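You operate a simulated robot arm through the tools that you are given. There is no shell and no other tool. Be economical: measure what you need, move in short steps, check, and stop when the job is done.

You are at the controls of a simulated two-armed robot. One attempt, no reset.

JOB
Pick up the red oil can from the trolley top with one hand, pass it to the other hand and put it on the folding board. Set down upright: red oil can.

The check looks at the end state, three seconds after you hand in, the way a careful person would. Anything else that was tipped, shoved, dropped, spilled or broken makes it a failure.

ROBOT AND FRAMES
Two 7-joint arms with two-finger parallel grippers on one trunk, on a base that drives. Base frame: it is fixed to the floor where the robot stands at the start and does not move with it; the origin is under the middle of the robot, x ahead of it, y to its left, z up. Units: m, rad, N and s.
The left shoulder is at the start at [0.07, 0.177, 1.045], the right one opposite. With the tool pointing down near the work surface each hand reaches from about 0.26 to 0.72 m from the robot's upright axis, wherever it stands, measured 20 degrees to its own side. Places, roughly: folding board [0.5, 1.2, 0.9]. Payload 3.43 kg a hand.
Tool frame (each hand has its own): the origin (TCP) lies between the finger pads and is the grasp point; the fingertips stand 0.03 m ahead of it; z points along the fingers, y is the line along which they close. The gripper opens to 0.094 m. The fingers are 0.028 m wide and 0.01 m thick; the gripper's body (0.05 by 0.096 m) begins 0.055 m behind the TCP.
Orientation is that of the tool frame in the base frame, as a unit quaternion [x, y, z, w]. With the fingers straight down and closing along the base's y, the tool's x points along the base's -x, its y along +y and its z along -z.

CONTROLS
- The arms move only by the tool jog_arm. It takes "left_moves", "right_moves" or both (then of equal length, played together; a hand with none holds still); each is a list of rows, each an object of numbers (a shift or turn left out is 0, a gripper value left out holds the last): "tx", "ty", "tz": the shift along the tool's x, y, z in m; "ax", "ay", "az": the turn, a rotation vector about the tool's x, y, z in rad; "hand": the opening, from 0 (shut) to 1 (fully open). In form: [{"tx": .., "ty": .., "tz": .., "ax": .., "ay": .., "az": .., "hand": ..}, ...]. A call has 1 to 10 rows; each row is the pose to reach, as a shift and turn from the pose commanded when the call began, along the tool's axes at that moment. Each row takes 0.2 s and may step no farther than 0.05 m and 0.15 rad from the row before; otherwise, or with a gripper value out of range, the whole call is refused. Where a pose cannot be reached the arm comes as near as it can. A force on the tool above 40 N (or 10 N above the force at the start of the call, whichever is more), or a blocked arm, ends the call early, and 0.2 s more pass. The fingers move at their own pace (about 0.153 m/s each) and stop on an object; they squeeze with about 26 N. The grip force told is the motor's: it shows also when the fingers shut on nothing. Time passes only in rows, and 0.2 s behind the last, so rows that repeat a pose let the fingers close. It gives the time, the measured TCP pose, the force on the tool (base axes), the opening and the grip force at its end, in the units of the frame above (readings bear some noise), with the torque about the TCP (base axes, N m) and any sound that the robot's microphone picked up.
- Cameras (640 x 400 px; columns grow to the right, rows downward): "scene" is now at [0.1309, 0.0195, 1.3515]; the picture's right is [0.24, -0.97, 0.00], its down [-0.67, -0.17, -0.73] and it looks along [0.70, 0.18, -0.69] (base axes); focal length 283 px, centre (320, 200). "left" rides on the left gripper at [0.076, -0.014, -0.103] in its tool frame; the picture's right is [0.18, 0.98, 0.00], its down [-0.75, 0.14, -0.64] and it looks along [-0.63, 0.12, 0.77] (tool axes); focal length 243 px, centre (320, 200). "right" rides on the right gripper at [0.076, 0.014, -0.102] in its tool frame; the picture's right is [-0.18, 0.98, 0.00], its down [-0.75, -0.14, -0.64] and it looks along [-0.63, -0.12, 0.77] (tool axes); focal length 243 px, centre (320, 200). There is no depth. A picture from a camera that has moved, and an enlarged one, comes with that camera's place and axes in the base frame and with its lens.
- snapshot(camera): a new picture of that camera. The clock stands still meanwhile.
- raise_lower(by): slides the trunk up (or, below 0, down) by that many m; the arms and the scene camera ride with it, the base frame stays. It gives what a move gives, with no picture.
- steer(legs): drives the robot by 1 to 6 legs, each [ahead, turn to the left] in m and rad, along the robot's own axes; the way and the turn of a leg run together, so that a leg with both is an arc; at most 1.5 m and 3.142 rad a leg. The arms and the cameras ride along, it lands a little off, and it stops where it bumps. It gives what a move gives.
- turn_head(pan, tilt): turns the head with the scene camera to pan (to the left, within 1.501 rad either way) and tilt (down, from -0.506 to 1.204), counted from straight ahead of the robot. It gives what a move gives.
- zoom(camera, box): a new picture of the part [left, top, right, bottom] of that camera's present view, enlarged. The clock stands still meanwhile.
- finish_job(): hands the job in; it is judged then, once.

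Work in short steps. Places have to be worked out from the pictures, the camera data and where the tool is seen: move nearer, look again, correct. Check each grasp and each placing, and mend what went wrong. You have 120 turns and 108 pictures in all, those below and enlarged ones among them. Open the grippers and draw the arms clear of the work before you hand the job in, unless the task says otherwise; then end with one line.

The tools are called after ">>>" by a JSON object that holds its "fn" and its "kwargs". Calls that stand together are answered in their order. jog_arm: Moves the arms, as the interface text tells. Its arguments: {"type":"object","properties":{"left_moves":{"type":"array","items":{"type":"object","properties":{"tx":{"type":"number"},"ty":{"type":"number"},"tz":{"type":"number"},"ax":{"type":"number"},"ay":{"type":"number"},"az":{"type":"number"},"hand":{"type":"number"}}}},"right_moves":{"type":"array","items":{"type":"object","properties":{"tx":{"type":"number"},"ty":{"type":"number"},"tz":{"type":"number"},"ax":{"type":"number"},"ay":{"type":"number"},"az":{"type":"number"},"hand":{"type":"number"}}}}},"required":[]} The other tools are called the same way: raise_lower (by) slides the trunk up or down; steer (legs) drives the base; turn_head (pan, tilt) turns the head that bears the scene camera; snapshot (camera) takes a picture; zoom (camera, box) takes an enlarged picture of a part of a camera's view; finish_job () hands the job in.

At the start:

```text
time_s: 0.0
left_position: [0.5487, 0.2068, 1.0209]
left_tool_rot: [0.001, 1.0, 0.0, 0.0]
left_wrist_force: [0.2, 0.4, -0.1]
left_torque: [-0.02, 0.02, -0.04]
left_opening: 0.0942
left_grasp_force: 0.1
right_position: [0.3479, -0.0857, 0.9887]
right_tool_rot: [-0.001, 1.0, 0.0, 0.001]
right_wrist_force: [-0.3, 0.3, -0.8]
right_torque: [0.0, 0.01, 0.01]
right_opening: 0.0939
right_grasp_force: 0.0
trunk travel left (down, up): [-0.625, 0.215]
robot x, y, heading: [0.0022, -0.0017, 0.001]
head pan, tilt: [0.248, 0.759]
```

scene: 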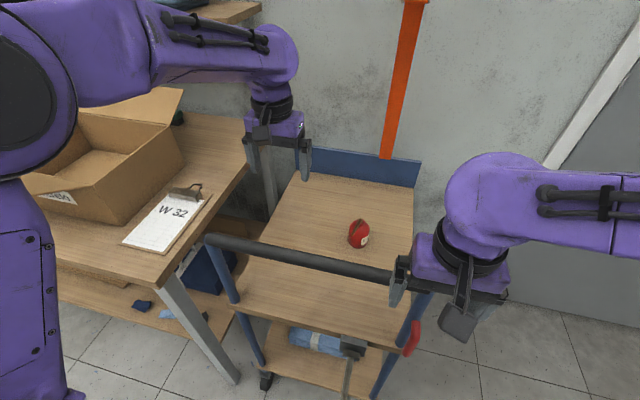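
right: 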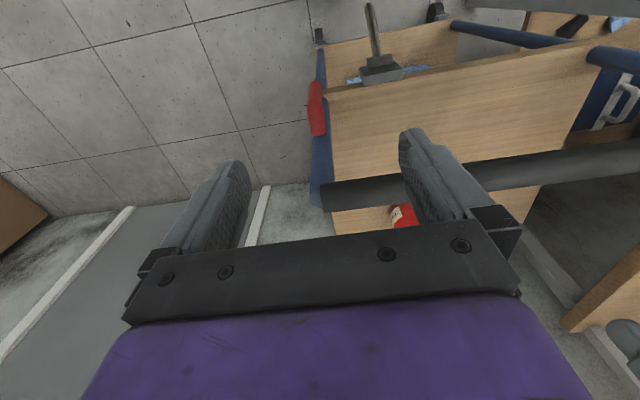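
left: 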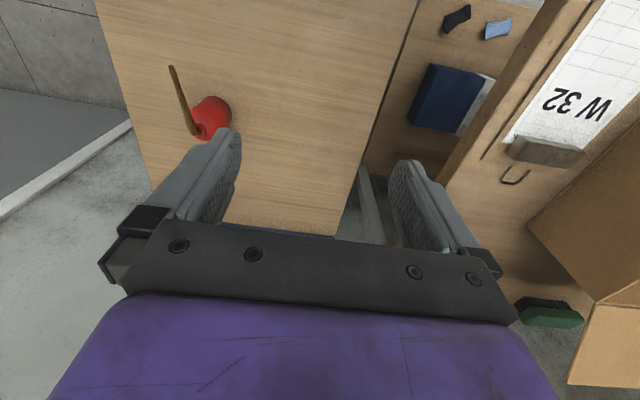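

The red can seems to sit near [0.66, 0.04]. I'll enlarge it in both views, and look toward the folding board on the left.

>>> {"fn": "zoom", "kwargs": {"camera": "scene", "box": [300, 180, 420, 260]}}

>>> {"fn": "zoom", "kwargs": {"camera": "left", "box": [120, 40, 280, 140]}}

>>> {"fn": "turn_head", "kwargs": {"pan": 1.2, "tilt": 0.5}}

>>> {"fn": "snapshot", "kwargs": {"camera": "scene"}}

```text
5.00 times, centred on (360, 220) of scene
camera zoom: at [0.1309, 0.0195, 1.3515], right [0.24, -0.97, 0.0], down [-0.67, -0.17, -0.73], along [0.7, 0.18, -0.69], focal length 1416 px, centre (120, 100)
```

zoom: 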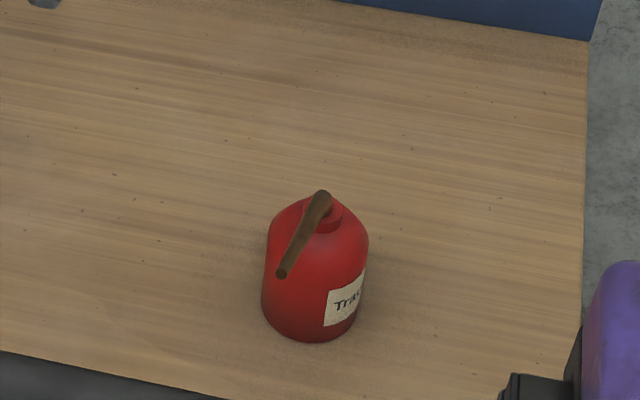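

```text
4.00 times, centred on (200, 90) of left
camera zoom: at [0.4732, 0.1928, 1.1228], right [-0.18, 0.98, 0.0], down [0.75, 0.14, 0.64], along [0.63, 0.12, -0.77], focal length 970 px, centre (800, 640)
```

zoom: 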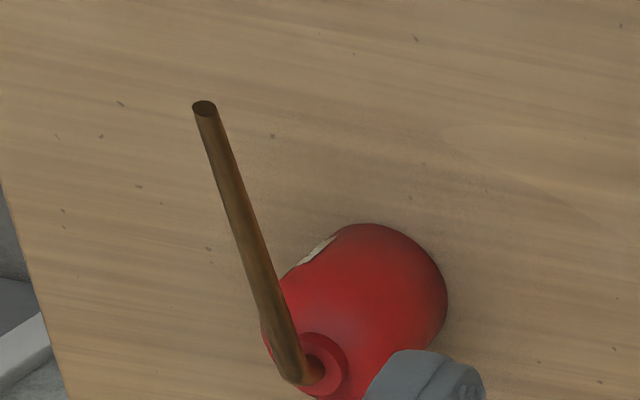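

```text
time_s: 1.2
left_position: [0.5492, 0.2072, 1.0201]
left_tool_rot: [0.0, 1.0, 0.0, 0.0]
left_wrist_force: [-0.7, -0.2, -0.2]
left_torque: [0.02, 0.05, 0.01]
left_opening: 0.0939
left_grasp_force: 0.0
right_position: [0.3475, -0.0858, 0.9882]
right_tool_rot: [-0.002, 1.0, 0.0, 0.0]
right_wrist_force: [0.2, -0.2, -0.2]
right_torque: [-0.01, 0.0, 0.01]
right_opening: 0.094
right_grasp_force: 0.0
trunk travel left (down, up): [-0.625, 0.215]
robot x, y, heading: [0.0015, -0.003, 0.002]
head pan, tilt: [1.201, 0.499]
```

```text
102 pictures are left
camera scene: at [0.084, 0.084, 1.3742], right [0.93, -0.36, 0.0], down [-0.17, -0.45, -0.88], along [0.32, 0.82, -0.48], focal length 283 px, centre (320, 200)
```

scene: 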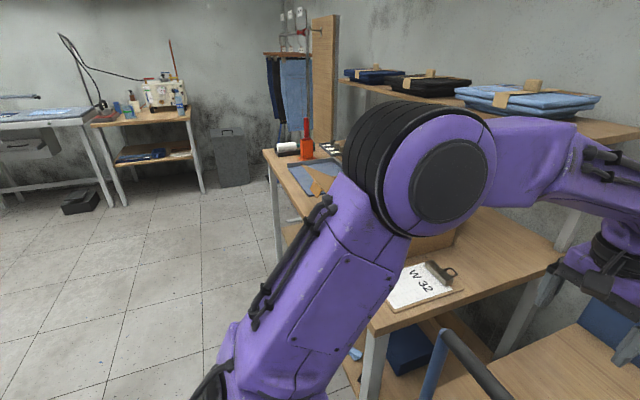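

The can's body is about 0.06 m wide, centred near [0.66, 0.04] with its base at z≈0.69. Its spout runs toward -x, from z≈0.79 up to a tip near [0.556, 0.052, 0.839]. My plan is to take the body from the -y side with the right hand, nearly level, then have the left hand grip it from above. First I yaw the right hand and move it out to the right of the can.

>>> {"fn": "jog_arm", "kwargs": {"right_moves": [{"tx": -0.028, "ty": -0.005, "tz": 0, "az": 0.15}, {"tx": -0.056, "ty": -0.01, "tz": 0, "az": 0.3}, {"tx": -0.084, "ty": -0.015, "tz": 0, "az": 0.45}, {"tx": -0.112, "ty": -0.02, "tz": 0, "az": 0.6}, {"tx": -0.14, "ty": -0.025, "tz": 0, "az": 0.75}, {"tx": -0.168, "ty": -0.03, "tz": 0, "az": 0.9}, {"tx": -0.196, "ty": -0.035, "tz": 0, "az": 1.05}, {"tx": -0.224, "ty": -0.04, "tz": 0, "az": 1.2}, {"tx": -0.252, "ty": -0.045, "tz": 0, "az": 1.35}, {"tx": -0.28, "ty": -0.05, "tz": 0, "az": 1.5}]}}

>>> {"fn": "turn_head", "kwargs": {"pan": 0.1, "tilt": 0.759}}

>>> {"fn": "snapshot", "kwargs": {"camera": "scene"}}

>>> {"fn": "snapshot", "kwargs": {"camera": "right"}}

```text
time_s: 3.4
left_position: [0.5496, 0.2081, 1.0198]
left_tool_rot: [0.0, 1.0, 0.0, -0.002]
left_wrist_force: [0.2, 0.4, 0.0]
left_torque: [0.02, -0.02, 0.01]
left_opening: 0.0942
left_grasp_force: 0.0
right_position: [0.6266, -0.1344, 0.988]
right_tool_rot: [0.682, 0.732, 0.0, 0.0]
right_wrist_force: [0.3, -0.2, -0.2]
right_torque: [0.01, 0.0, 0.0]
right_opening: 0.0941
right_grasp_force: 0.0
trunk travel left (down, up): [-0.625, 0.215]
robot x, y, heading: [0.0, -0.0, -0.001]
head pan, tilt: [1.201, 0.499]
```

```text
time_s: 4.8
left_position: [0.5493, 0.2067, 1.021]
left_tool_rot: [0.0, 1.0, 0.0, 0.0]
left_wrist_force: [-0.5, 1.2, 0.2]
left_torque: [0.0, -0.03, 0.01]
left_opening: 0.0939
left_grasp_force: 0.1
right_position: [0.6251, -0.1339, 0.9877]
right_tool_rot: [0.68, 0.733, 0.001, 0.001]
right_wrist_force: [-0.9, 0.4, -0.1]
right_torque: [0.03, 0.02, -0.05]
right_opening: 0.0939
right_grasp_force: 0.1
trunk travel left (down, up): [-0.625, 0.215]
robot x, y, heading: [-0.0059, 0.002, 0.004]
head pan, tilt: [0.099, 0.759]
```

```text
101 pictures are left
camera scene: at [0.1331, 0.0076, 1.3515], right [0.1, -0.99, 0.0], down [-0.68, -0.07, -0.73], along [0.72, 0.07, -0.69], focal length 283 px, centre (320, 200)
```

scene: 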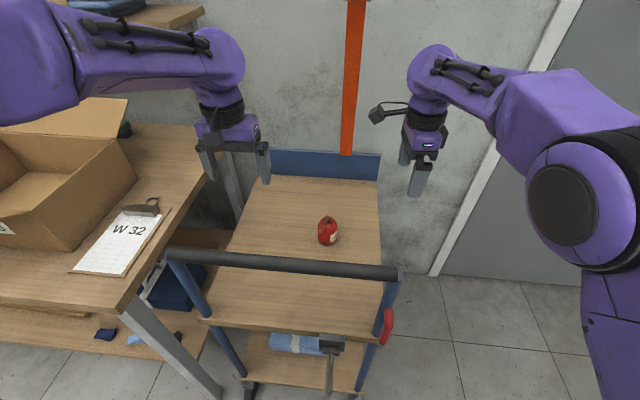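

```text
100 pictures are left
camera right: at [0.6348, -0.057, 1.0905], right [0.99, -0.11, 0.0], down [-0.09, -0.76, 0.64], along [-0.07, -0.64, -0.77], focal length 243 px, centre (320, 200)
```

right: 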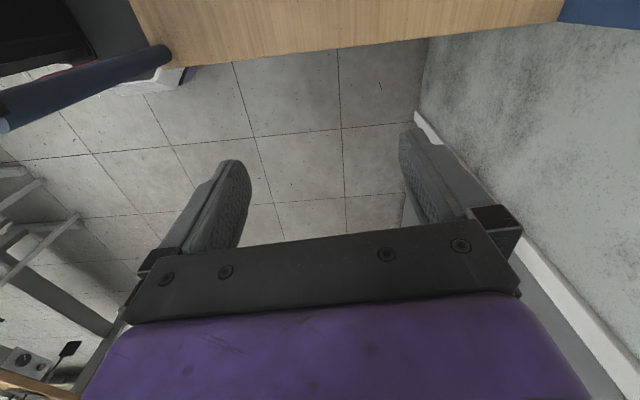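

The right hand now heads about +y with its camera on the far side. I pitch it up to about 20° below level, easing lower and away from the can.

>>> {"fn": "jog_arm", "kwargs": {"right_moves": [{"tx": -0.003, "ty": 0.004, "tz": 0.008, "ay": 0.13}, {"tx": -0.006, "ty": 0.008, "tz": 0.016, "ay": 0.26}, {"tx": -0.009, "ty": 0.012, "tz": 0.024, "ay": 0.39}, {"tx": -0.012, "ty": 0.016, "tz": 0.032, "ay": 0.52}, {"tx": -0.015, "ty": 0.02, "tz": 0.04, "ay": 0.65}, {"tx": -0.018, "ty": 0.024, "tz": 0.048, "ay": 0.78}, {"tx": -0.021, "ty": 0.028, "tz": 0.056, "ay": 0.91}, {"tx": -0.024, "ty": 0.03, "tz": 0.064, "ay": 1.03}, {"tx": -0.027, "ty": 0.032, "tz": 0.072, "ay": 1.14}, {"tx": -0.03, "ty": 0.035, "tz": 0.08, "ay": 1.22}]}}

>>> {"fn": "snapshot", "kwargs": {"camera": "right"}}

>>> {"fn": "snapshot", "kwargs": {"camera": "scene"}}

```text
time_s: 7.0
left_position: [0.5495, 0.2078, 1.0203]
left_tool_rot: [-0.001, 1.0, 0.0, 0.001]
left_wrist_force: [0.4, 0.0, 0.3]
left_torque: [0.02, 0.02, 0.02]
left_opening: 0.0938
left_grasp_force: 0.1
right_position: [0.6656, -0.1619, 0.9081]
right_tool_rot: [0.558, 0.6, 0.39, -0.42]
right_wrist_force: [0.4, 0.1, -0.5]
right_torque: [0.02, 0.0, 0.02]
right_opening: 0.094
right_grasp_force: 0.1
trunk travel left (down, up): [-0.625, 0.215]
robot x, y, heading: [-0.0023, 0.0038, -0.001]
head pan, tilt: [0.099, 0.759]
```

```text
99 pictures are left
camera right: at [0.6863, -0.2311, 1.0137], right [0.98, 0.01, -0.17], down [-0.08, -0.87, -0.49], along [-0.15, 0.5, -0.85], focal length 243 px, centre (320, 200)
```

right: 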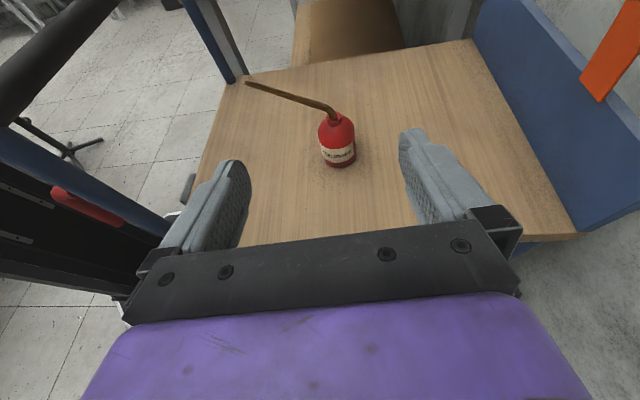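

```text
98 pictures are left
camera scene: at [0.1339, 0.0072, 1.3515], right [0.1, -1.0, 0.0], down [-0.69, -0.07, -0.72], along [0.72, 0.07, -0.69], focal length 283 px, centre (320, 200)
```

scene: 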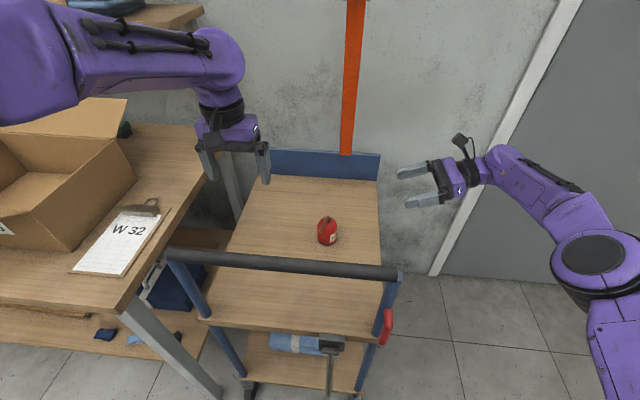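

The can is in clear view from the right hand. I enlarge both views to locate its body.

>>> {"fn": "zoom", "kwargs": {"camera": "right", "box": [230, 60, 390, 180]}}

>>> {"fn": "zoom", "kwargs": {"camera": "scene", "box": [288, 200, 368, 260]}}

```text
3.33 times, centred on (310, 120) of right
camera zoom: at [0.6863, -0.2311, 1.0137], right [0.98, 0.01, -0.17], down [-0.08, -0.87, -0.49], along [-0.15, 0.5, -0.85], focal length 809 px, centre (353, 467)
```

zoom: 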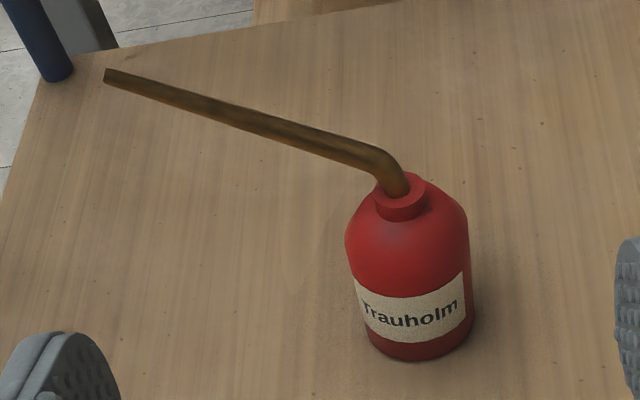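

```text
6.67 times, centred on (328, 230) of scene
camera zoom: at [0.1339, 0.0072, 1.3515], right [0.1, -1.0, 0.0], down [-0.69, -0.07, -0.72], along [0.72, 0.07, -0.69], focal length 1888 px, centre (267, 0)
```

zoom: 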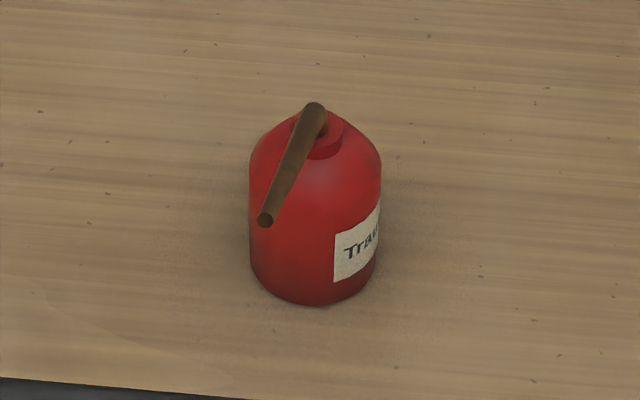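

The can's axis is near [0.665, 0.036], with a 0.058 m wide cylinder up to z≈0.745 and a cap at z≈0.785. I move the right hand to a standoff about 0.1 m back along its approach line.

>>> {"fn": "jog_arm", "kwargs": {"right_moves": [{"tx": -0.022, "ty": 0.001, "tz": 0.028}, {"tx": -0.045, "ty": 0.003, "tz": 0.056}, {"tx": -0.067, "ty": 0.004, "tz": 0.083}, {"tx": -0.09, "ty": 0.005, "tz": 0.111}, {"tx": -0.112, "ty": 0.006, "tz": 0.139}]}}

>>> {"fn": "snapshot", "kwargs": {"camera": "right"}}

>>> {"fn": "zoom", "kwargs": {"camera": "scene", "box": [280, 160, 440, 260]}}

```text
time_s: 8.2
left_position: [0.5482, 0.209, 1.0205]
left_tool_rot: [0.0, 1.0, -0.001, 0.0]
left_wrist_force: [-0.3, 0.4, 0.0]
left_torque: [0.03, -0.02, 0.01]
left_opening: 0.0942
left_grasp_force: 0.1
right_position: [0.6434, -0.0702, 0.7606]
right_tool_rot: [0.559, 0.599, 0.391, -0.419]
right_wrist_force: [-0.2, 0.3, -0.1]
right_torque: [-0.01, 0.03, 0.03]
right_opening: 0.094
right_grasp_force: 0.0
right hand out of reach, approached as far as the arm can: row 3, 4, 5
trunk travel left (down, up): [-0.625, 0.215]
robot x, y, heading: [-0.0005, 0.0009, -0.008]
head pan, tilt: [0.099, 0.759]
```

```text
95 pictures are left
camera right: at [0.6636, -0.1374, 0.8664], right [0.98, 0.01, -0.17], down [-0.08, -0.87, -0.49], along [-0.15, 0.49, -0.86], focal length 243 px, centre (320, 200)
```

right: 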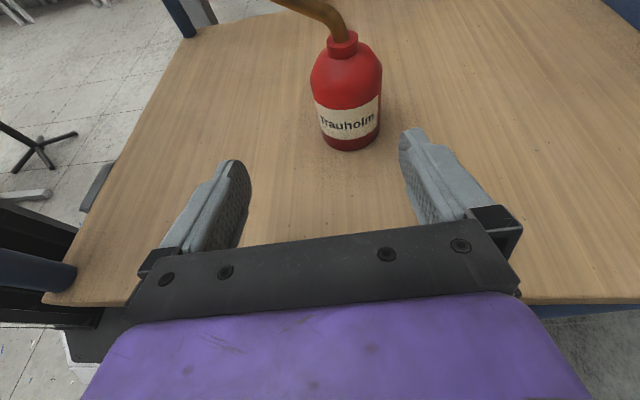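

```text
4.00 times, centred on (360, 210) of scene
camera zoom: at [0.1334, 0.0084, 1.3515], right [0.1, -0.99, 0.0], down [-0.69, -0.07, -0.73], along [0.72, 0.07, -0.69], focal length 1133 px, centre (160, 160)
```

zoom: 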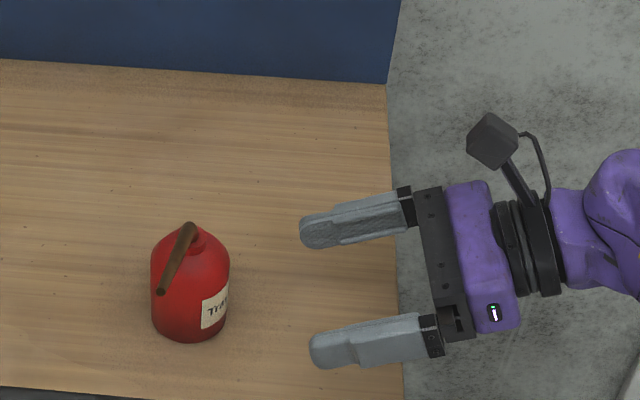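

The right arm ran slightly short in reach at this height (it stopped at x=0.643). I raise both hands 0.12 m and then lower the trunk by the same amount, so the shoulder sits closer to the work.

>>> {"fn": "jog_arm", "kwargs": {"right_moves": [{"tx": 0.028, "tz": -0.01}, {"tx": 0.056, "tz": -0.02}, {"tx": 0.084, "tz": -0.03}, {"tx": 0.113, "tz": -0.041}], "left_moves": [{"tz": -0.03}, {"tz": -0.06}, {"tz": -0.09}, {"tz": -0.12}]}}

>>> {"fn": "raise_lower", "kwargs": {"by": -0.13}}

>>> {"fn": "snapshot", "kwargs": {"camera": "scene"}}

```text
time_s: 9.2
left_position: [0.5474, 0.2086, 1.1393]
left_tool_rot: [0.001, 1.0, 0.0, 0.001]
left_wrist_force: [0.1, -0.3, 0.7]
left_torque: [0.05, 0.04, 0.04]
left_opening: 0.0941
left_grasp_force: 0.0
right_position: [0.6414, -0.0715, 0.8807]
right_tool_rot: [0.558, 0.6, 0.39, -0.419]
right_wrist_force: [0.1, -0.5, 0.3]
right_torque: [0.0, 0.0, -0.04]
right_opening: 0.0939
right_grasp_force: 0.0
trunk travel left (down, up): [-0.625, 0.215]
robot x, y, heading: [-0.0007, 0.0016, 0.002]
head pan, tilt: [0.099, 0.759]
```

```text
time_s: 10.8
left_position: [0.5483, 0.2087, 1.0098]
left_tool_rot: [0.0, 1.0, 0.0, 0.0]
left_wrist_force: [0.1, 0.2, -0.1]
left_torque: [0.0, 0.0, -0.01]
left_opening: 0.094
left_grasp_force: 0.0
right_position: [0.6419, -0.0717, 0.7502]
right_tool_rot: [0.558, 0.601, 0.39, -0.419]
right_wrist_force: [-0.1, 0.2, 0.2]
right_torque: [0.01, 0.02, 0.01]
right_opening: 0.0942
right_grasp_force: 0.0
trunk travel left (down, up): [-0.495, 0.345]
robot x, y, heading: [0.0023, -0.0005, -0.003]
head pan, tilt: [0.099, 0.759]
```

```text
93 pictures are left
camera scene: at [0.1329, 0.0074, 1.2216], right [0.1, -1.0, 0.0], down [-0.68, -0.07, -0.73], along [0.72, 0.07, -0.69], focal length 283 px, centre (320, 200)
```

scene: 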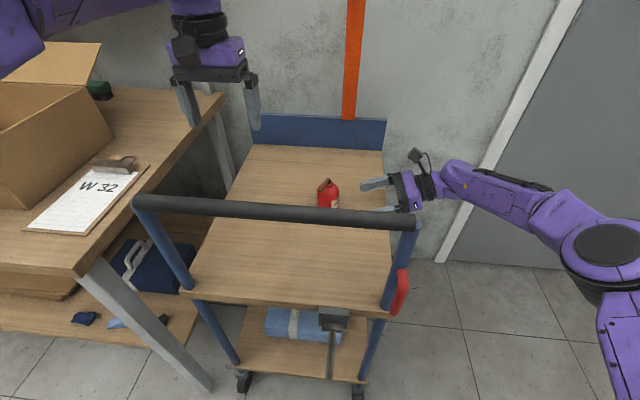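

The shoulder is now lower. I shift toward x=0.665 at about z=0.735 and check how the can sits between the fingers.

>>> {"fn": "jog_arm", "kwargs": {"right_moves": [{"tx": -0.006, "ty": 0.012, "tz": 0.006}, {"tx": -0.011, "ty": 0.0237, "tz": 0.013}]}}

>>> {"fn": "snapshot", "kwargs": {"camera": "right"}}

>>> {"fn": "zoom", "kwargs": {"camera": "scene", "box": [290, 130, 450, 230]}}

```text
time_s: 11.3
left_position: [0.5478, 0.2105, 1.0084]
left_tool_rot: [0.0, 1.0, 0.0, -0.001]
left_wrist_force: [-0.4, 0.9, 0.0]
left_torque: [0.03, 0.02, 0.01]
left_opening: 0.0939
left_grasp_force: 0.1
right_position: [0.6666, -0.061, 0.7345]
right_tool_rot: [0.558, 0.6, 0.39, -0.419]
right_wrist_force: [0.3, 0.1, -0.9]
right_torque: [0.02, -0.01, -0.01]
right_opening: 0.0939
right_grasp_force: 0.2
trunk travel left (down, up): [-0.495, 0.345]
robot x, y, heading: [-0.0012, 0.0003, 0.004]
head pan, tilt: [0.099, 0.759]
```

```text
92 pictures are left
camera right: at [0.6861, -0.1296, 0.8411], right [0.98, 0.01, -0.17], down [-0.08, -0.87, -0.49], along [-0.15, 0.49, -0.86], focal length 243 px, centre (320, 200)
```

right: 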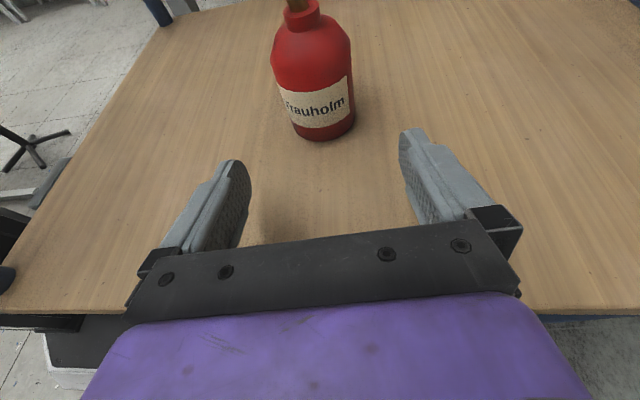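

```text
4.00 times, centred on (370, 180) of scene
camera zoom: at [0.1335, 0.0078, 1.2215], right [0.1, -0.99, 0.0], down [-0.69, -0.07, -0.72], along [0.72, 0.07, -0.69], focal length 1133 px, centre (120, 280)
```

zoom: 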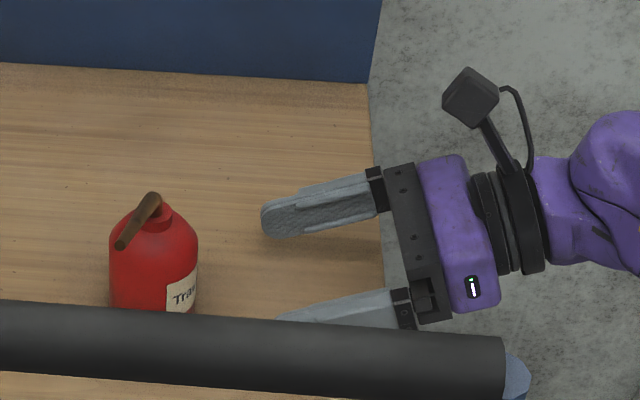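

The can's axis now works out at about [0.664, 0.042], centred within a few millimetres of the fingers' midline. I advance around the body with the hand open.

>>> {"fn": "jog_arm", "kwargs": {"right_moves": [{"tx": 0.003, "ty": 0.003, "tz": 0.017}, {"tx": 0.007, "ty": 0.005, "tz": 0.034}, {"tx": 0.01, "ty": 0.005, "tz": 0.05}, {"tx": 0.014, "ty": 0.005, "tz": 0.067}, {"tx": 0.0173, "ty": 0.0053, "tz": 0.084}]}}

>>> {"fn": "snapshot", "kwargs": {"camera": "right"}}

>>> {"fn": "zoom", "kwargs": {"camera": "scene", "box": [290, 130, 450, 230]}}

```text
time_s: 12.6
left_position: [0.5479, 0.2097, 1.008]
left_tool_rot: [0.001, 1.0, -0.001, 0.0]
left_wrist_force: [-1.0, -0.1, 0.9]
left_torque: [-0.03, 0.01, -0.03]
left_opening: 0.0941
left_grasp_force: 0.0
right_position: [0.664, 0.025, 0.7226]
right_tool_rot: [0.558, 0.6, 0.391, -0.42]
right_wrist_force: [0.6, 0.3, -0.8]
right_torque: [-0.01, 0.0, 0.0]
right_opening: 0.0941
right_grasp_force: 0.0
trunk travel left (down, up): [-0.495, 0.345]
robot x, y, heading: [0.0008, 0.0001, 0.0]
head pan, tilt: [0.099, 0.759]
```

```text
90 pictures are left
camera right: at [0.6843, -0.0441, 0.8284], right [0.98, 0.01, -0.17], down [-0.08, -0.87, -0.49], along [-0.15, 0.49, -0.86], focal length 243 px, centre (320, 200)
```

right: 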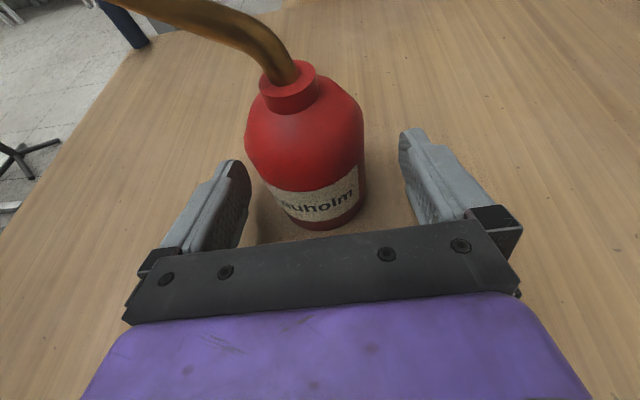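

```text
4.00 times, centred on (370, 180) of scene
camera zoom: at [0.1332, 0.0081, 1.2215], right [0.1, -0.99, 0.0], down [-0.69, -0.07, -0.73], along [0.72, 0.07, -0.69], focal length 1133 px, centre (120, 280)
```

zoom: 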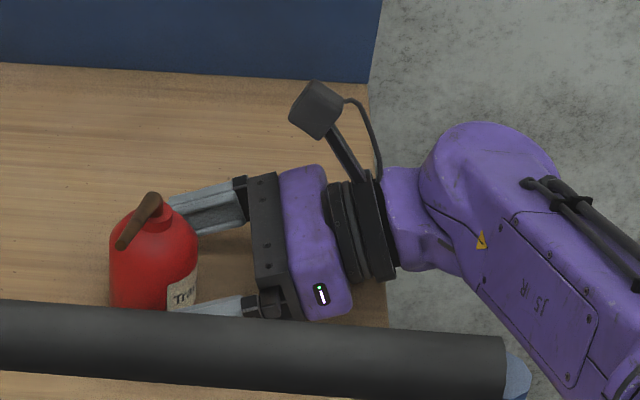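

The can sits between the fingers, clear on both sides, with its axis about 0.019 m ahead of the TCP. I advance 4 mm more and close.

>>> {"fn": "jog_arm", "kwargs": {"right_moves": [{"tx": 0.0015, "ty": -0.001, "tz": 0.004}, {"tx": 0.0015, "ty": -0.001, "tz": 0.004, "hand": 0.7}, {"tx": 0.0015, "ty": -0.001, "tz": 0.004, "hand": 0.4}, {"tx": 0.0015, "ty": -0.001, "tz": 0.004, "hand": 0.3}, {"tx": 0.0015, "ty": -0.001, "tz": 0.004, "hand": 0.3}]}}

>>> {"fn": "snapshot", "kwargs": {"camera": "right"}}

```text
time_s: 13.8
left_position: [0.5487, 0.2095, 1.0085]
left_tool_rot: [0.0, 1.0, 0.0, 0.0]
left_wrist_force: [0.0, 0.2, 0.2]
left_torque: [0.0, -0.01, 0.0]
left_opening: 0.0943
left_grasp_force: 0.2
right_position: [0.6625, 0.028, 0.7205]
right_tool_rot: [0.559, 0.6, 0.391, -0.419]
right_wrist_force: [-0.6, -1.2, -0.3]
right_torque: [-0.02, 0.02, -0.02]
right_opening: 0.0577
right_grasp_force: 25.7
trunk travel left (down, up): [-0.495, 0.345]
robot x, y, heading: [-0.0017, 0.0027, -0.001]
head pan, tilt: [0.099, 0.759]
```

```text
88 pictures are left
camera right: at [0.6833, -0.0409, 0.8274], right [0.98, 0.01, -0.17], down [-0.08, -0.87, -0.49], along [-0.15, 0.49, -0.86], focal length 243 px, centre (320, 200)
```

right: 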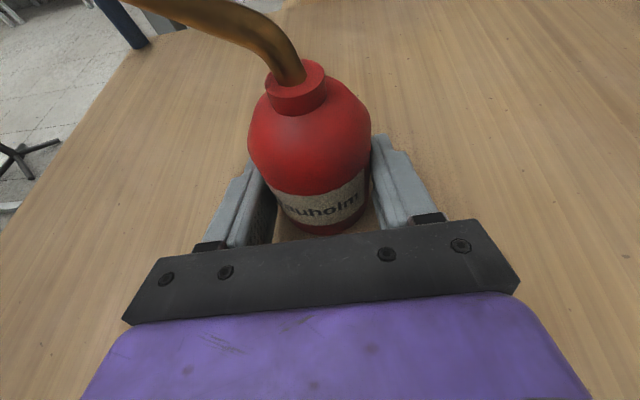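

It's gripped at a width of 0.058 m with 26 N. I lift straight up 0.1 m and check that it hangs steady.

>>> {"fn": "jog_arm", "kwargs": {"right_moves": [{"tx": 0.012, "tz": -0.004}, {"tx": 0.028, "tz": -0.01}, {"tx": 0.047, "tz": -0.017}, {"tx": 0.066, "tz": -0.024}, {"tx": 0.085, "tz": -0.031}, {"tx": 0.094, "tz": -0.034}]}}

>>> {"fn": "snapshot", "kwargs": {"camera": "right"}}

>>> {"fn": "snapshot", "kwargs": {"camera": "scene"}}

```text
time_s: 15.2
left_position: [0.5491, 0.2104, 1.0088]
left_tool_rot: [0.0, 1.0, -0.001, 0.0]
left_wrist_force: [0.4, 0.3, 0.1]
left_torque: [-0.01, 0.01, 0.03]
left_opening: 0.0939
left_grasp_force: 0.1
right_position: [0.6642, 0.0296, 0.8203]
right_tool_rot: [0.558, 0.6, 0.39, -0.42]
right_wrist_force: [-0.5, -0.3, -3.8]
right_torque: [-0.06, -0.04, 0.0]
right_opening: 0.0571
right_grasp_force: 26.7
trunk travel left (down, up): [-0.495, 0.345]
robot x, y, heading: [0.001, -0.0006, -0.0]
head pan, tilt: [0.099, 0.759]
```

```text
87 pictures are left
camera right: at [0.6847, -0.0402, 0.9267], right [0.98, 0.01, -0.17], down [-0.08, -0.87, -0.49], along [-0.15, 0.49, -0.86], focal length 243 px, centre (320, 200)
```

right: 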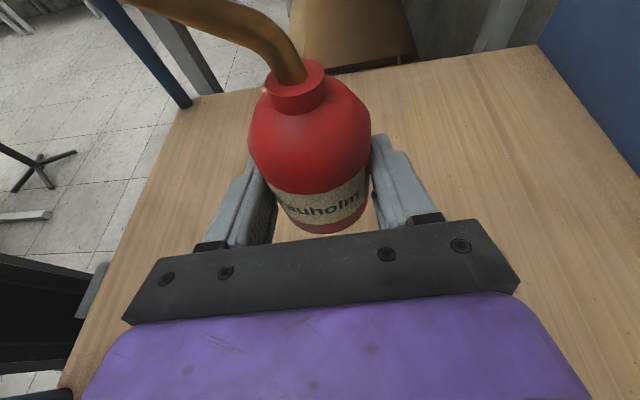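

```text
86 pictures are left
camera scene: at [0.1335, 0.0075, 1.2214], right [0.1, -1.0, 0.0], down [-0.69, -0.07, -0.72], along [0.72, 0.07, -0.69], focal length 283 px, centre (320, 200)
```

scene: 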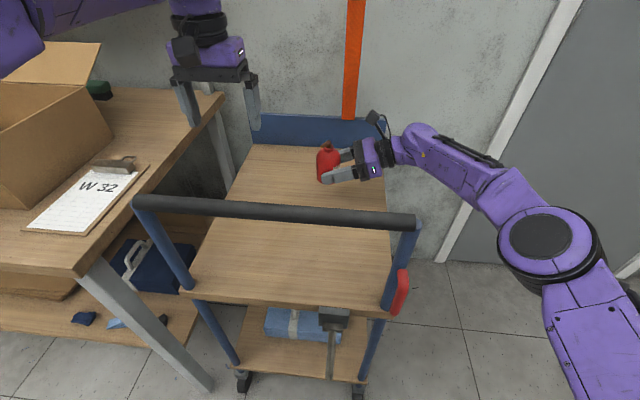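

The can hangs steady, and the added weight is about 3.5 N. I raise the trunk and bring the can back to x≈0.56, over open space for the handover.

>>> {"fn": "raise_lower", "kwargs": {"by": 0.15}}

>>> {"fn": "jog_arm", "kwargs": {"right_moves": [{"tx": -0.001, "ty": -0.015, "tz": -0.003}, {"tx": -0.003, "ty": -0.035, "tz": -0.007}, {"tx": -0.005, "ty": -0.058, "tz": -0.012}, {"tx": -0.006, "ty": -0.08, "tz": -0.016}, {"tx": -0.008, "ty": -0.095, "tz": -0.02}, {"tx": -0.008, "ty": -0.102, "tz": -0.021}]}}

>>> {"fn": "snapshot", "kwargs": {"camera": "left"}}

>>> {"fn": "snapshot", "kwargs": {"camera": "scene"}}

```text
time_s: 16.9
left_position: [0.5498, 0.21, 1.1577]
left_tool_rot: [0.0, 1.0, 0.0, 0.0]
left_wrist_force: [0.1, 0.5, -0.6]
left_torque: [0.0, 0.03, -0.02]
left_opening: 0.094
left_grasp_force: 0.1
right_position: [0.664, 0.0289, 0.9698]
right_tool_rot: [0.558, 0.6, 0.39, -0.419]
right_wrist_force: [0.6, -0.7, -2.4]
right_torque: [-0.03, 0.0, -0.01]
right_opening: 0.0569
right_grasp_force: 26.2
trunk travel left (down, up): [-0.645, 0.195]
robot x, y, heading: [0.0021, -0.0037, -0.001]
head pan, tilt: [0.099, 0.759]
```

```text
time_s: 18.3
left_position: [0.5486, 0.2095, 1.1586]
left_tool_rot: [0.0, 1.0, -0.001, 0.0]
left_wrist_force: [0.3, -0.2, 0.1]
left_torque: [0.01, 0.02, -0.03]
left_opening: 0.0941
left_grasp_force: 0.1
right_position: [0.5634, -0.001, 0.9697]
right_tool_rot: [0.558, 0.6, 0.391, -0.419]
right_wrist_force: [-0.3, 0.4, -3.4]
right_torque: [-0.04, -0.02, 0.0]
right_opening: 0.057
right_grasp_force: 25.8
trunk travel left (down, up): [-0.645, 0.195]
robot x, y, heading: [-0.0001, -0.0017, 0.001]
head pan, tilt: [0.099, 0.759]
```

```text
85 pictures are left
camera left: at [0.4735, 0.1945, 1.2603], right [-0.18, 0.98, 0.0], down [0.75, 0.14, 0.64], along [0.63, 0.12, -0.77], focal length 243 px, centre (320, 200)
```

left: 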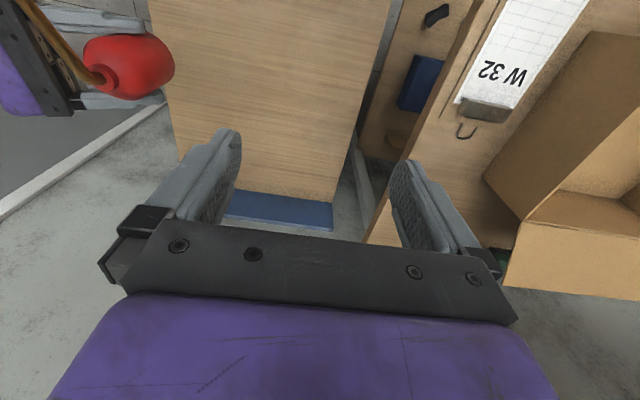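

```text
84 pictures are left
camera scene: at [0.1333, 0.0074, 1.3715], right [0.1, -1.0, 0.0], down [-0.69, -0.07, -0.73], along [0.72, 0.07, -0.69], focal length 283 px, centre (320, 200)
```

scene: 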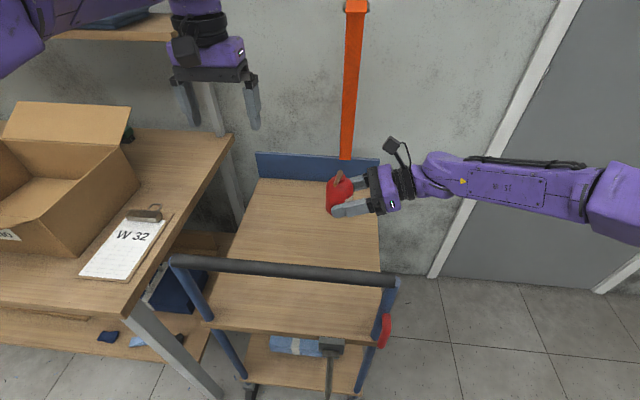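

The left camera sits on the spout side, so I tilt the left tool about 25° with its wrist leaning to +x. That lifts its camera and palm clear of the spout. I'll approach to a place beside and above the can first.

>>> {"fn": "jog_arm", "kwargs": {"left_moves": [{"tx": -0.018, "ty": -0.02, "tz": 0.005, "ay": 0.11}, {"tx": -0.035, "ty": -0.045, "tz": 0.01, "ay": 0.22}, {"tx": -0.052, "ty": -0.07, "tz": 0.015, "ay": 0.33}, {"tx": -0.069, "ty": -0.09, "tz": 0.02, "ay": 0.436}]}}

>>> {"fn": "snapshot", "kwargs": {"camera": "left"}}

>>> {"fn": "snapshot", "kwargs": {"camera": "scene"}}

```text
time_s: 19.3
left_position: [0.5573, 0.1503, 1.1348]
left_tool_rot: [0.0, 0.985, 0.0, -0.171]
left_wrist_force: [0.0, 0.2, -0.3]
left_torque: [0.03, 0.0, 0.0]
left_opening: 0.0941
left_grasp_force: 0.0
left hand out of reach, approached as far as the arm can: row 3, 4
right_position: [0.5636, -0.0019, 0.9699]
right_tool_rot: [0.557, 0.601, 0.39, -0.42]
right_wrist_force: [0.0, -0.3, -2.7]
right_torque: [-0.01, 0.02, 0.0]
right_opening: 0.0568
right_grasp_force: 26.0
trunk travel left (down, up): [-0.645, 0.195]
robot x, y, heading: [0.0001, 0.003, 0.003]
head pan, tilt: [0.099, 0.759]
```

```text
83 pictures are left
camera left: at [0.5216, 0.1356, 1.2569], right [-0.17, 0.98, 0.06], down [0.93, 0.14, 0.35], along [0.34, 0.12, -0.93], focal length 243 px, centre (320, 200)
```

left: 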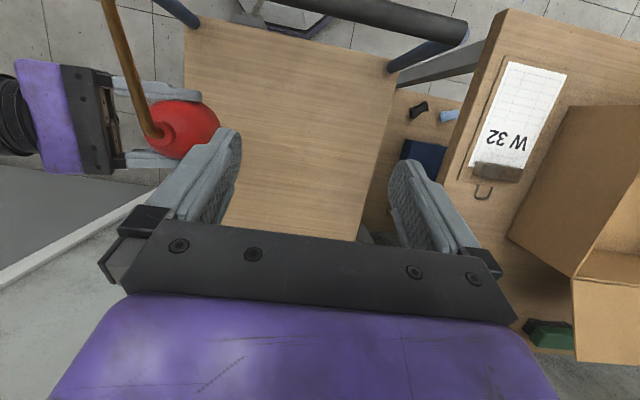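

```text
82 pictures are left
camera scene: at [0.1325, 0.0068, 1.3715], right [0.1, -0.99, 0.0], down [-0.68, -0.07, -0.73], along [0.72, 0.07, -0.69], focal length 283 px, centre (320, 200)
```

scene: 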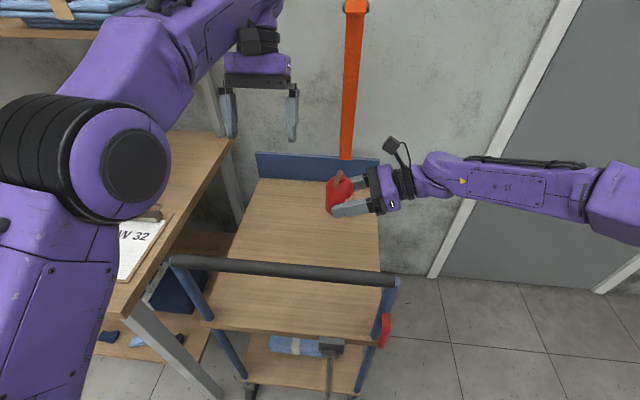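

The left hand ran short at x≈0.56 with that tilt, so I bring both hands about 0.1 m closer to the robot.

>>> {"fn": "jog_arm", "kwargs": {"right_moves": [{"ty": -0.02, "tz": 0.001}, {"tx": 0.001, "ty": -0.045, "tz": 0.003}, {"tx": 0.002, "ty": -0.07, "tz": 0.005}, {"tx": 0.002, "ty": -0.09, "tz": 0.006}, {"tx": 0.0024, "ty": -0.1, "tz": 0.007}], "left_moves": [{"tx": 0.018, "tz": 0.008}, {"tx": 0.036, "tz": 0.017}, {"tx": 0.054, "tz": 0.025}, {"tx": 0.072, "tz": 0.034}, {"tx": 0.0906, "tz": 0.0423}]}}

>>> {"fn": "snapshot", "kwargs": {"camera": "left"}}

>>> {"fn": "snapshot", "kwargs": {"camera": "right"}}

>>> {"fn": "snapshot", "kwargs": {"camera": "scene"}}

```text
time_s: 20.5
left_position: [0.4586, 0.1472, 1.1248]
left_tool_rot: [0.0, 0.985, 0.0, -0.172]
left_wrist_force: [-0.7, 1.0, -0.7]
left_torque: [0.01, 0.0, 0.03]
left_opening: 0.094
left_grasp_force: 0.1
right_position: [0.4636, -0.0015, 0.9707]
right_tool_rot: [0.558, 0.6, 0.39, -0.419]
right_wrist_force: [0.2, 0.0, -3.3]
right_torque: [-0.04, 0.02, 0.0]
right_opening: 0.0568
right_grasp_force: 25.8
trunk travel left (down, up): [-0.645, 0.195]
robot x, y, heading: [0.0008, -0.0014, -0.001]
head pan, tilt: [0.099, 0.759]
```

```text
81 pictures are left
camera left: at [0.4216, 0.1328, 1.2474], right [-0.17, 0.98, 0.06], down [0.93, 0.14, 0.35], along [0.34, 0.12, -0.93], focal length 243 px, centre (320, 200)
```

left: 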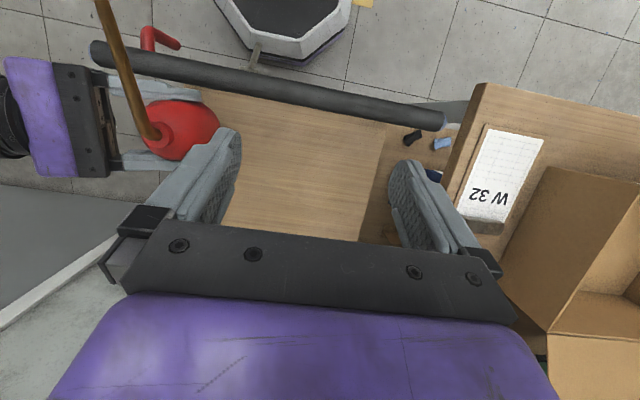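

```text
80 pictures are left
camera right: at [0.4837, -0.0702, 1.077], right [0.98, 0.01, -0.17], down [-0.08, -0.87, -0.49], along [-0.15, 0.49, -0.86], focal length 243 px, centre (320, 200)
```

right: 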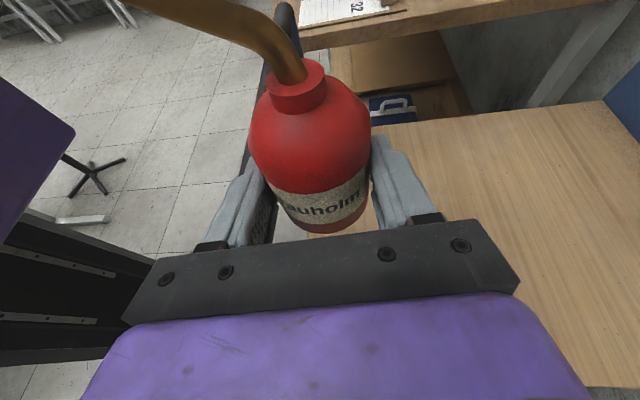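

```text
79 pictures are left
camera scene: at [0.1327, 0.0075, 1.3715], right [0.1, -1.0, 0.0], down [-0.68, -0.07, -0.73], along [0.72, 0.07, -0.69], focal length 283 px, centre (320, 200)
```

scene: 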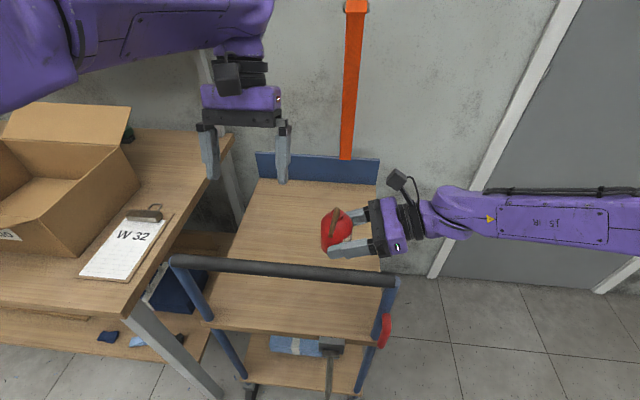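

Left tilt is 20°, good enough to build on. I move to a closer standoff with 25° of tilt, still to the can's left, then measure from the left camera.

>>> {"fn": "jog_arm", "kwargs": {"left_moves": [{"tx": -0.02, "ty": -0.018, "ay": 0.03}, {"tx": -0.04, "ty": -0.038, "ay": 0.06}, {"tx": -0.062, "ty": -0.057, "tz": -0.001, "ay": 0.09}]}}

>>> {"fn": "snapshot", "kwargs": {"camera": "left"}}

>>> {"fn": "zoom", "kwargs": {"camera": "scene", "box": [240, 100, 440, 280]}}

```text
time_s: 21.3
left_position: [0.5217, 0.0872, 1.106]
left_tool_rot: [0.0, 0.976, 0.0, -0.216]
left_wrist_force: [0.2, 0.4, 0.2]
left_torque: [-0.01, 0.03, -0.01]
left_opening: 0.0941
left_grasp_force: 0.0
right_position: [0.4662, -0.0023, 0.9694]
right_tool_rot: [0.559, 0.599, 0.39, -0.42]
right_wrist_force: [-0.4, -0.2, -3.1]
right_torque: [-0.01, 0.01, 0.03]
right_opening: 0.0566
right_grasp_force: 26.3
trunk travel left (down, up): [-0.645, 0.195]
robot x, y, heading: [-0.0011, -0.001, 0.006]
head pan, tilt: [0.099, 0.759]
```

```text
78 pictures are left
camera left: at [0.4965, 0.0733, 1.2313], right [-0.17, 0.98, 0.08], down [0.95, 0.14, 0.26], along [0.25, 0.12, -0.96], focal length 243 px, centre (320, 200)
```

left: 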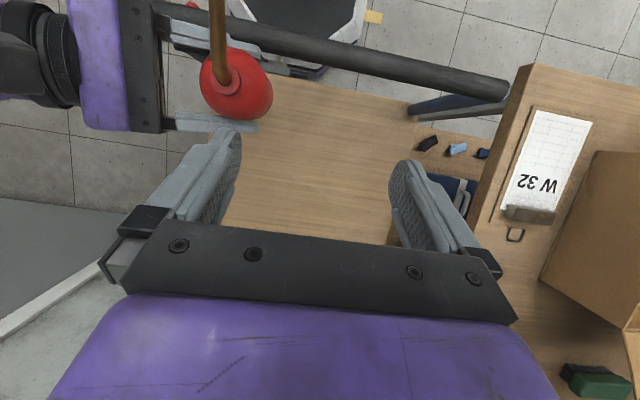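

```text
2.22 times, centred on (340, 190) of scene
camera zoom: at [0.1355, 0.0067, 1.3712], right [0.1, -1.0, 0.0], down [-0.69, -0.07, -0.72], along [0.72, 0.07, -0.69], focal length 629 px, centre (276, 222)
```

zoom: 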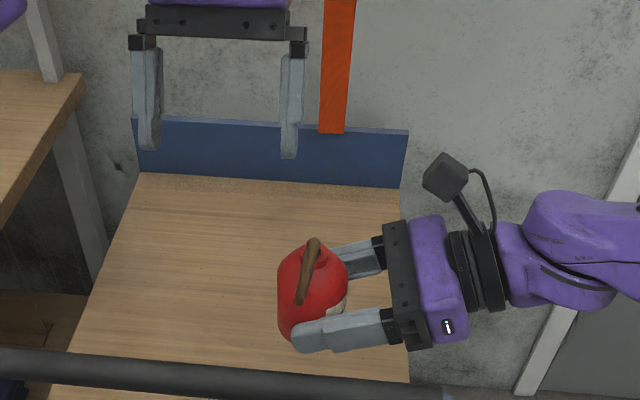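

The can axis comes out at about [0.464, 0.0135], with its base near z=0.94. I slide the left hand over it with the fingers slightly narrowed, descend partway and look.

>>> {"fn": "jog_arm", "kwargs": {"left_moves": [{"ty": -0.025, "hand": 0.82}, {"ty": -0.05}, {"ty": -0.0737}, {"tx": 0.001, "ty": -0.0737, "tz": 0.025}, {"tx": 0.001, "ty": -0.0737, "tz": 0.05}]}}

>>> {"fn": "snapshot", "kwargs": {"camera": "left"}}

>>> {"fn": "snapshot", "kwargs": {"camera": "right"}}

>>> {"fn": "zoom", "kwargs": {"camera": "scene", "box": [240, 100, 440, 280]}}

```text
time_s: 22.5
left_position: [0.4961, 0.0162, 1.0613]
left_tool_rot: [0.001, 0.976, 0.0, -0.216]
left_wrist_force: [-0.5, 0.8, -0.5]
left_torque: [0.04, -0.03, -0.01]
left_opening: 0.0771
left_grasp_force: 0.0
right_position: [0.464, -0.0014, 0.9708]
right_tool_rot: [0.559, 0.6, 0.39, -0.419]
right_wrist_force: [0.6, 0.4, -2.4]
right_torque: [-0.02, -0.01, 0.03]
right_opening: 0.0571
right_grasp_force: 26.4
trunk travel left (down, up): [-0.645, 0.195]
robot x, y, heading: [0.0012, 0.0029, -0.006]
head pan, tilt: [0.099, 0.759]
```

```text
76 pictures are left
camera left: at [0.4711, 0.0014, 1.1862], right [-0.17, 0.98, 0.08], down [0.95, 0.14, 0.27], along [0.25, 0.12, -0.96], focal length 243 px, centre (320, 200)
```

left: 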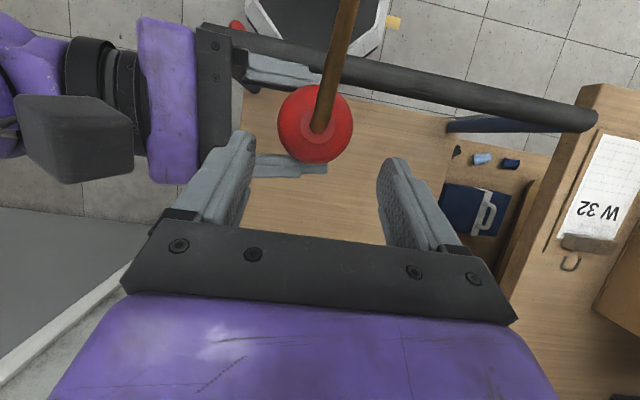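

```text
75 pictures are left
camera right: at [0.4846, -0.0702, 1.0767], right [0.98, 0.01, -0.17], down [-0.08, -0.87, -0.49], along [-0.15, 0.49, -0.86], focal length 243 px, centre (320, 200)
```

right: 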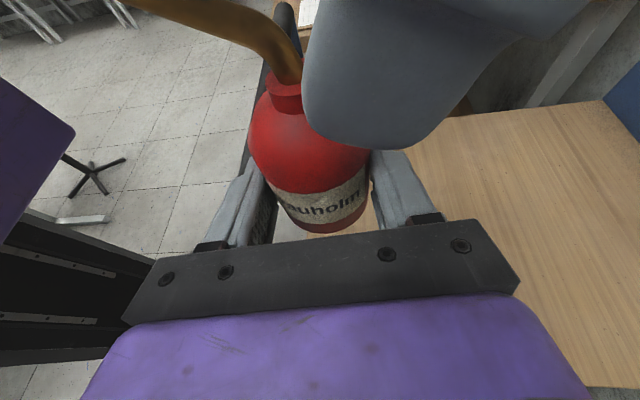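

```text
2.22 times, centred on (340, 190) of scene
camera zoom: at [0.1335, 0.0073, 1.3715], right [0.1, -1.0, 0.0], down [-0.69, -0.07, -0.73], along [0.72, 0.07, -0.69], focal length 629 px, centre (276, 222)
```

zoom: 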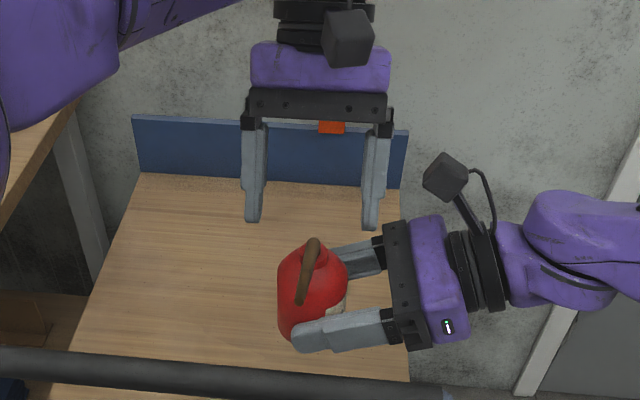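

The fingers straddle the can's axis, with the right hand's palm clear of the near finger. I go down 0.045 m and check again.

>>> {"fn": "jog_arm", "kwargs": {"left_moves": [{"tx": -0.001, "ty": -0.001, "tz": 0.015}, {"tx": -0.001, "ty": -0.002, "tz": 0.03}, {"tx": -0.001, "ty": -0.002, "tz": 0.045}]}}

>>> {"fn": "snapshot", "kwargs": {"camera": "left"}}

>>> {"fn": "snapshot", "kwargs": {"camera": "right"}}

>>> {"fn": "zoom", "kwargs": {"camera": "scene", "box": [280, 120, 400, 240]}}

```text
time_s: 23.3
left_position: [0.4793, 0.0138, 1.0202]
left_tool_rot: [0.0, 0.976, 0.0, -0.217]
left_wrist_force: [-0.3, 0.1, -0.2]
left_torque: [0.01, -0.02, 0.02]
left_opening: 0.0773
left_grasp_force: 0.0
right_position: [0.4643, -0.0024, 0.9709]
right_tool_rot: [0.559, 0.6, 0.391, -0.419]
right_wrist_force: [-1.1, -0.4, -3.3]
right_torque: [-0.07, -0.03, -0.01]
right_opening: 0.0566
right_grasp_force: 26.2
trunk travel left (down, up): [-0.645, 0.195]
robot x, y, heading: [0.0003, 0.0009, -0.0]
head pan, tilt: [0.099, 0.759]
```

```text
73 pictures are left
camera left: at [0.4541, -0.0008, 1.1455], right [-0.17, 0.98, 0.08], down [0.95, 0.14, 0.27], along [0.25, 0.12, -0.96], focal length 243 px, centre (320, 200)
```

left: 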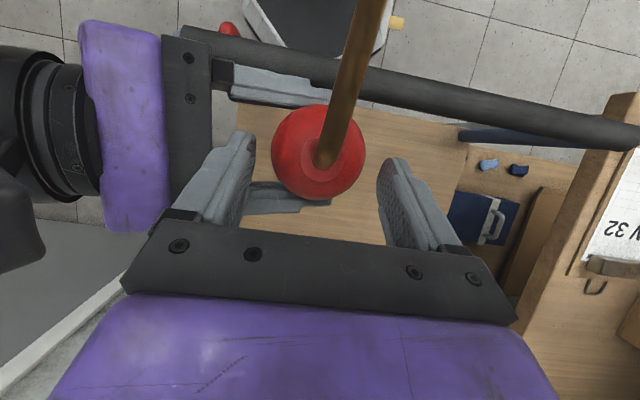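

```text
72 pictures are left
camera right: at [0.4845, -0.0702, 1.0768], right [0.98, 0.01, -0.17], down [-0.08, -0.87, -0.49], along [-0.15, 0.49, -0.86], focal length 243 px, centre (320, 200)
```

right: 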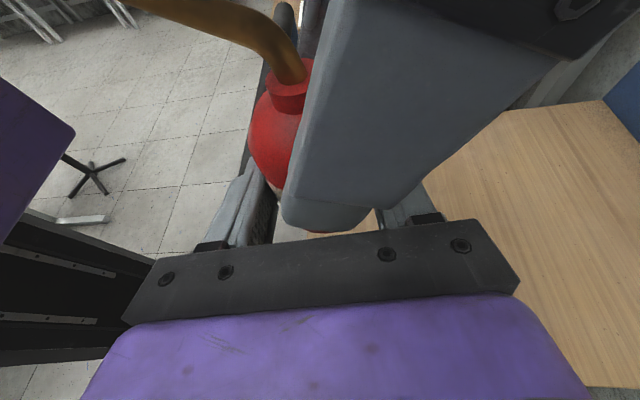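

```text
3.33 times, centred on (340, 180) of scene
camera zoom: at [0.1334, 0.0073, 1.3715], right [0.1, -1.0, 0.0], down [-0.69, -0.07, -0.73], along [0.72, 0.07, -0.69], focal length 944 px, centre (253, 267)
```

zoom: 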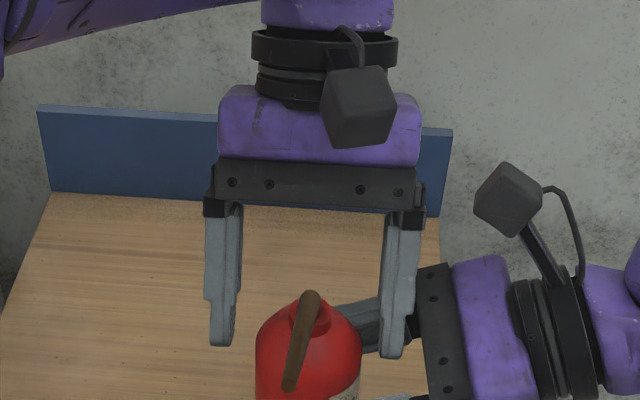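

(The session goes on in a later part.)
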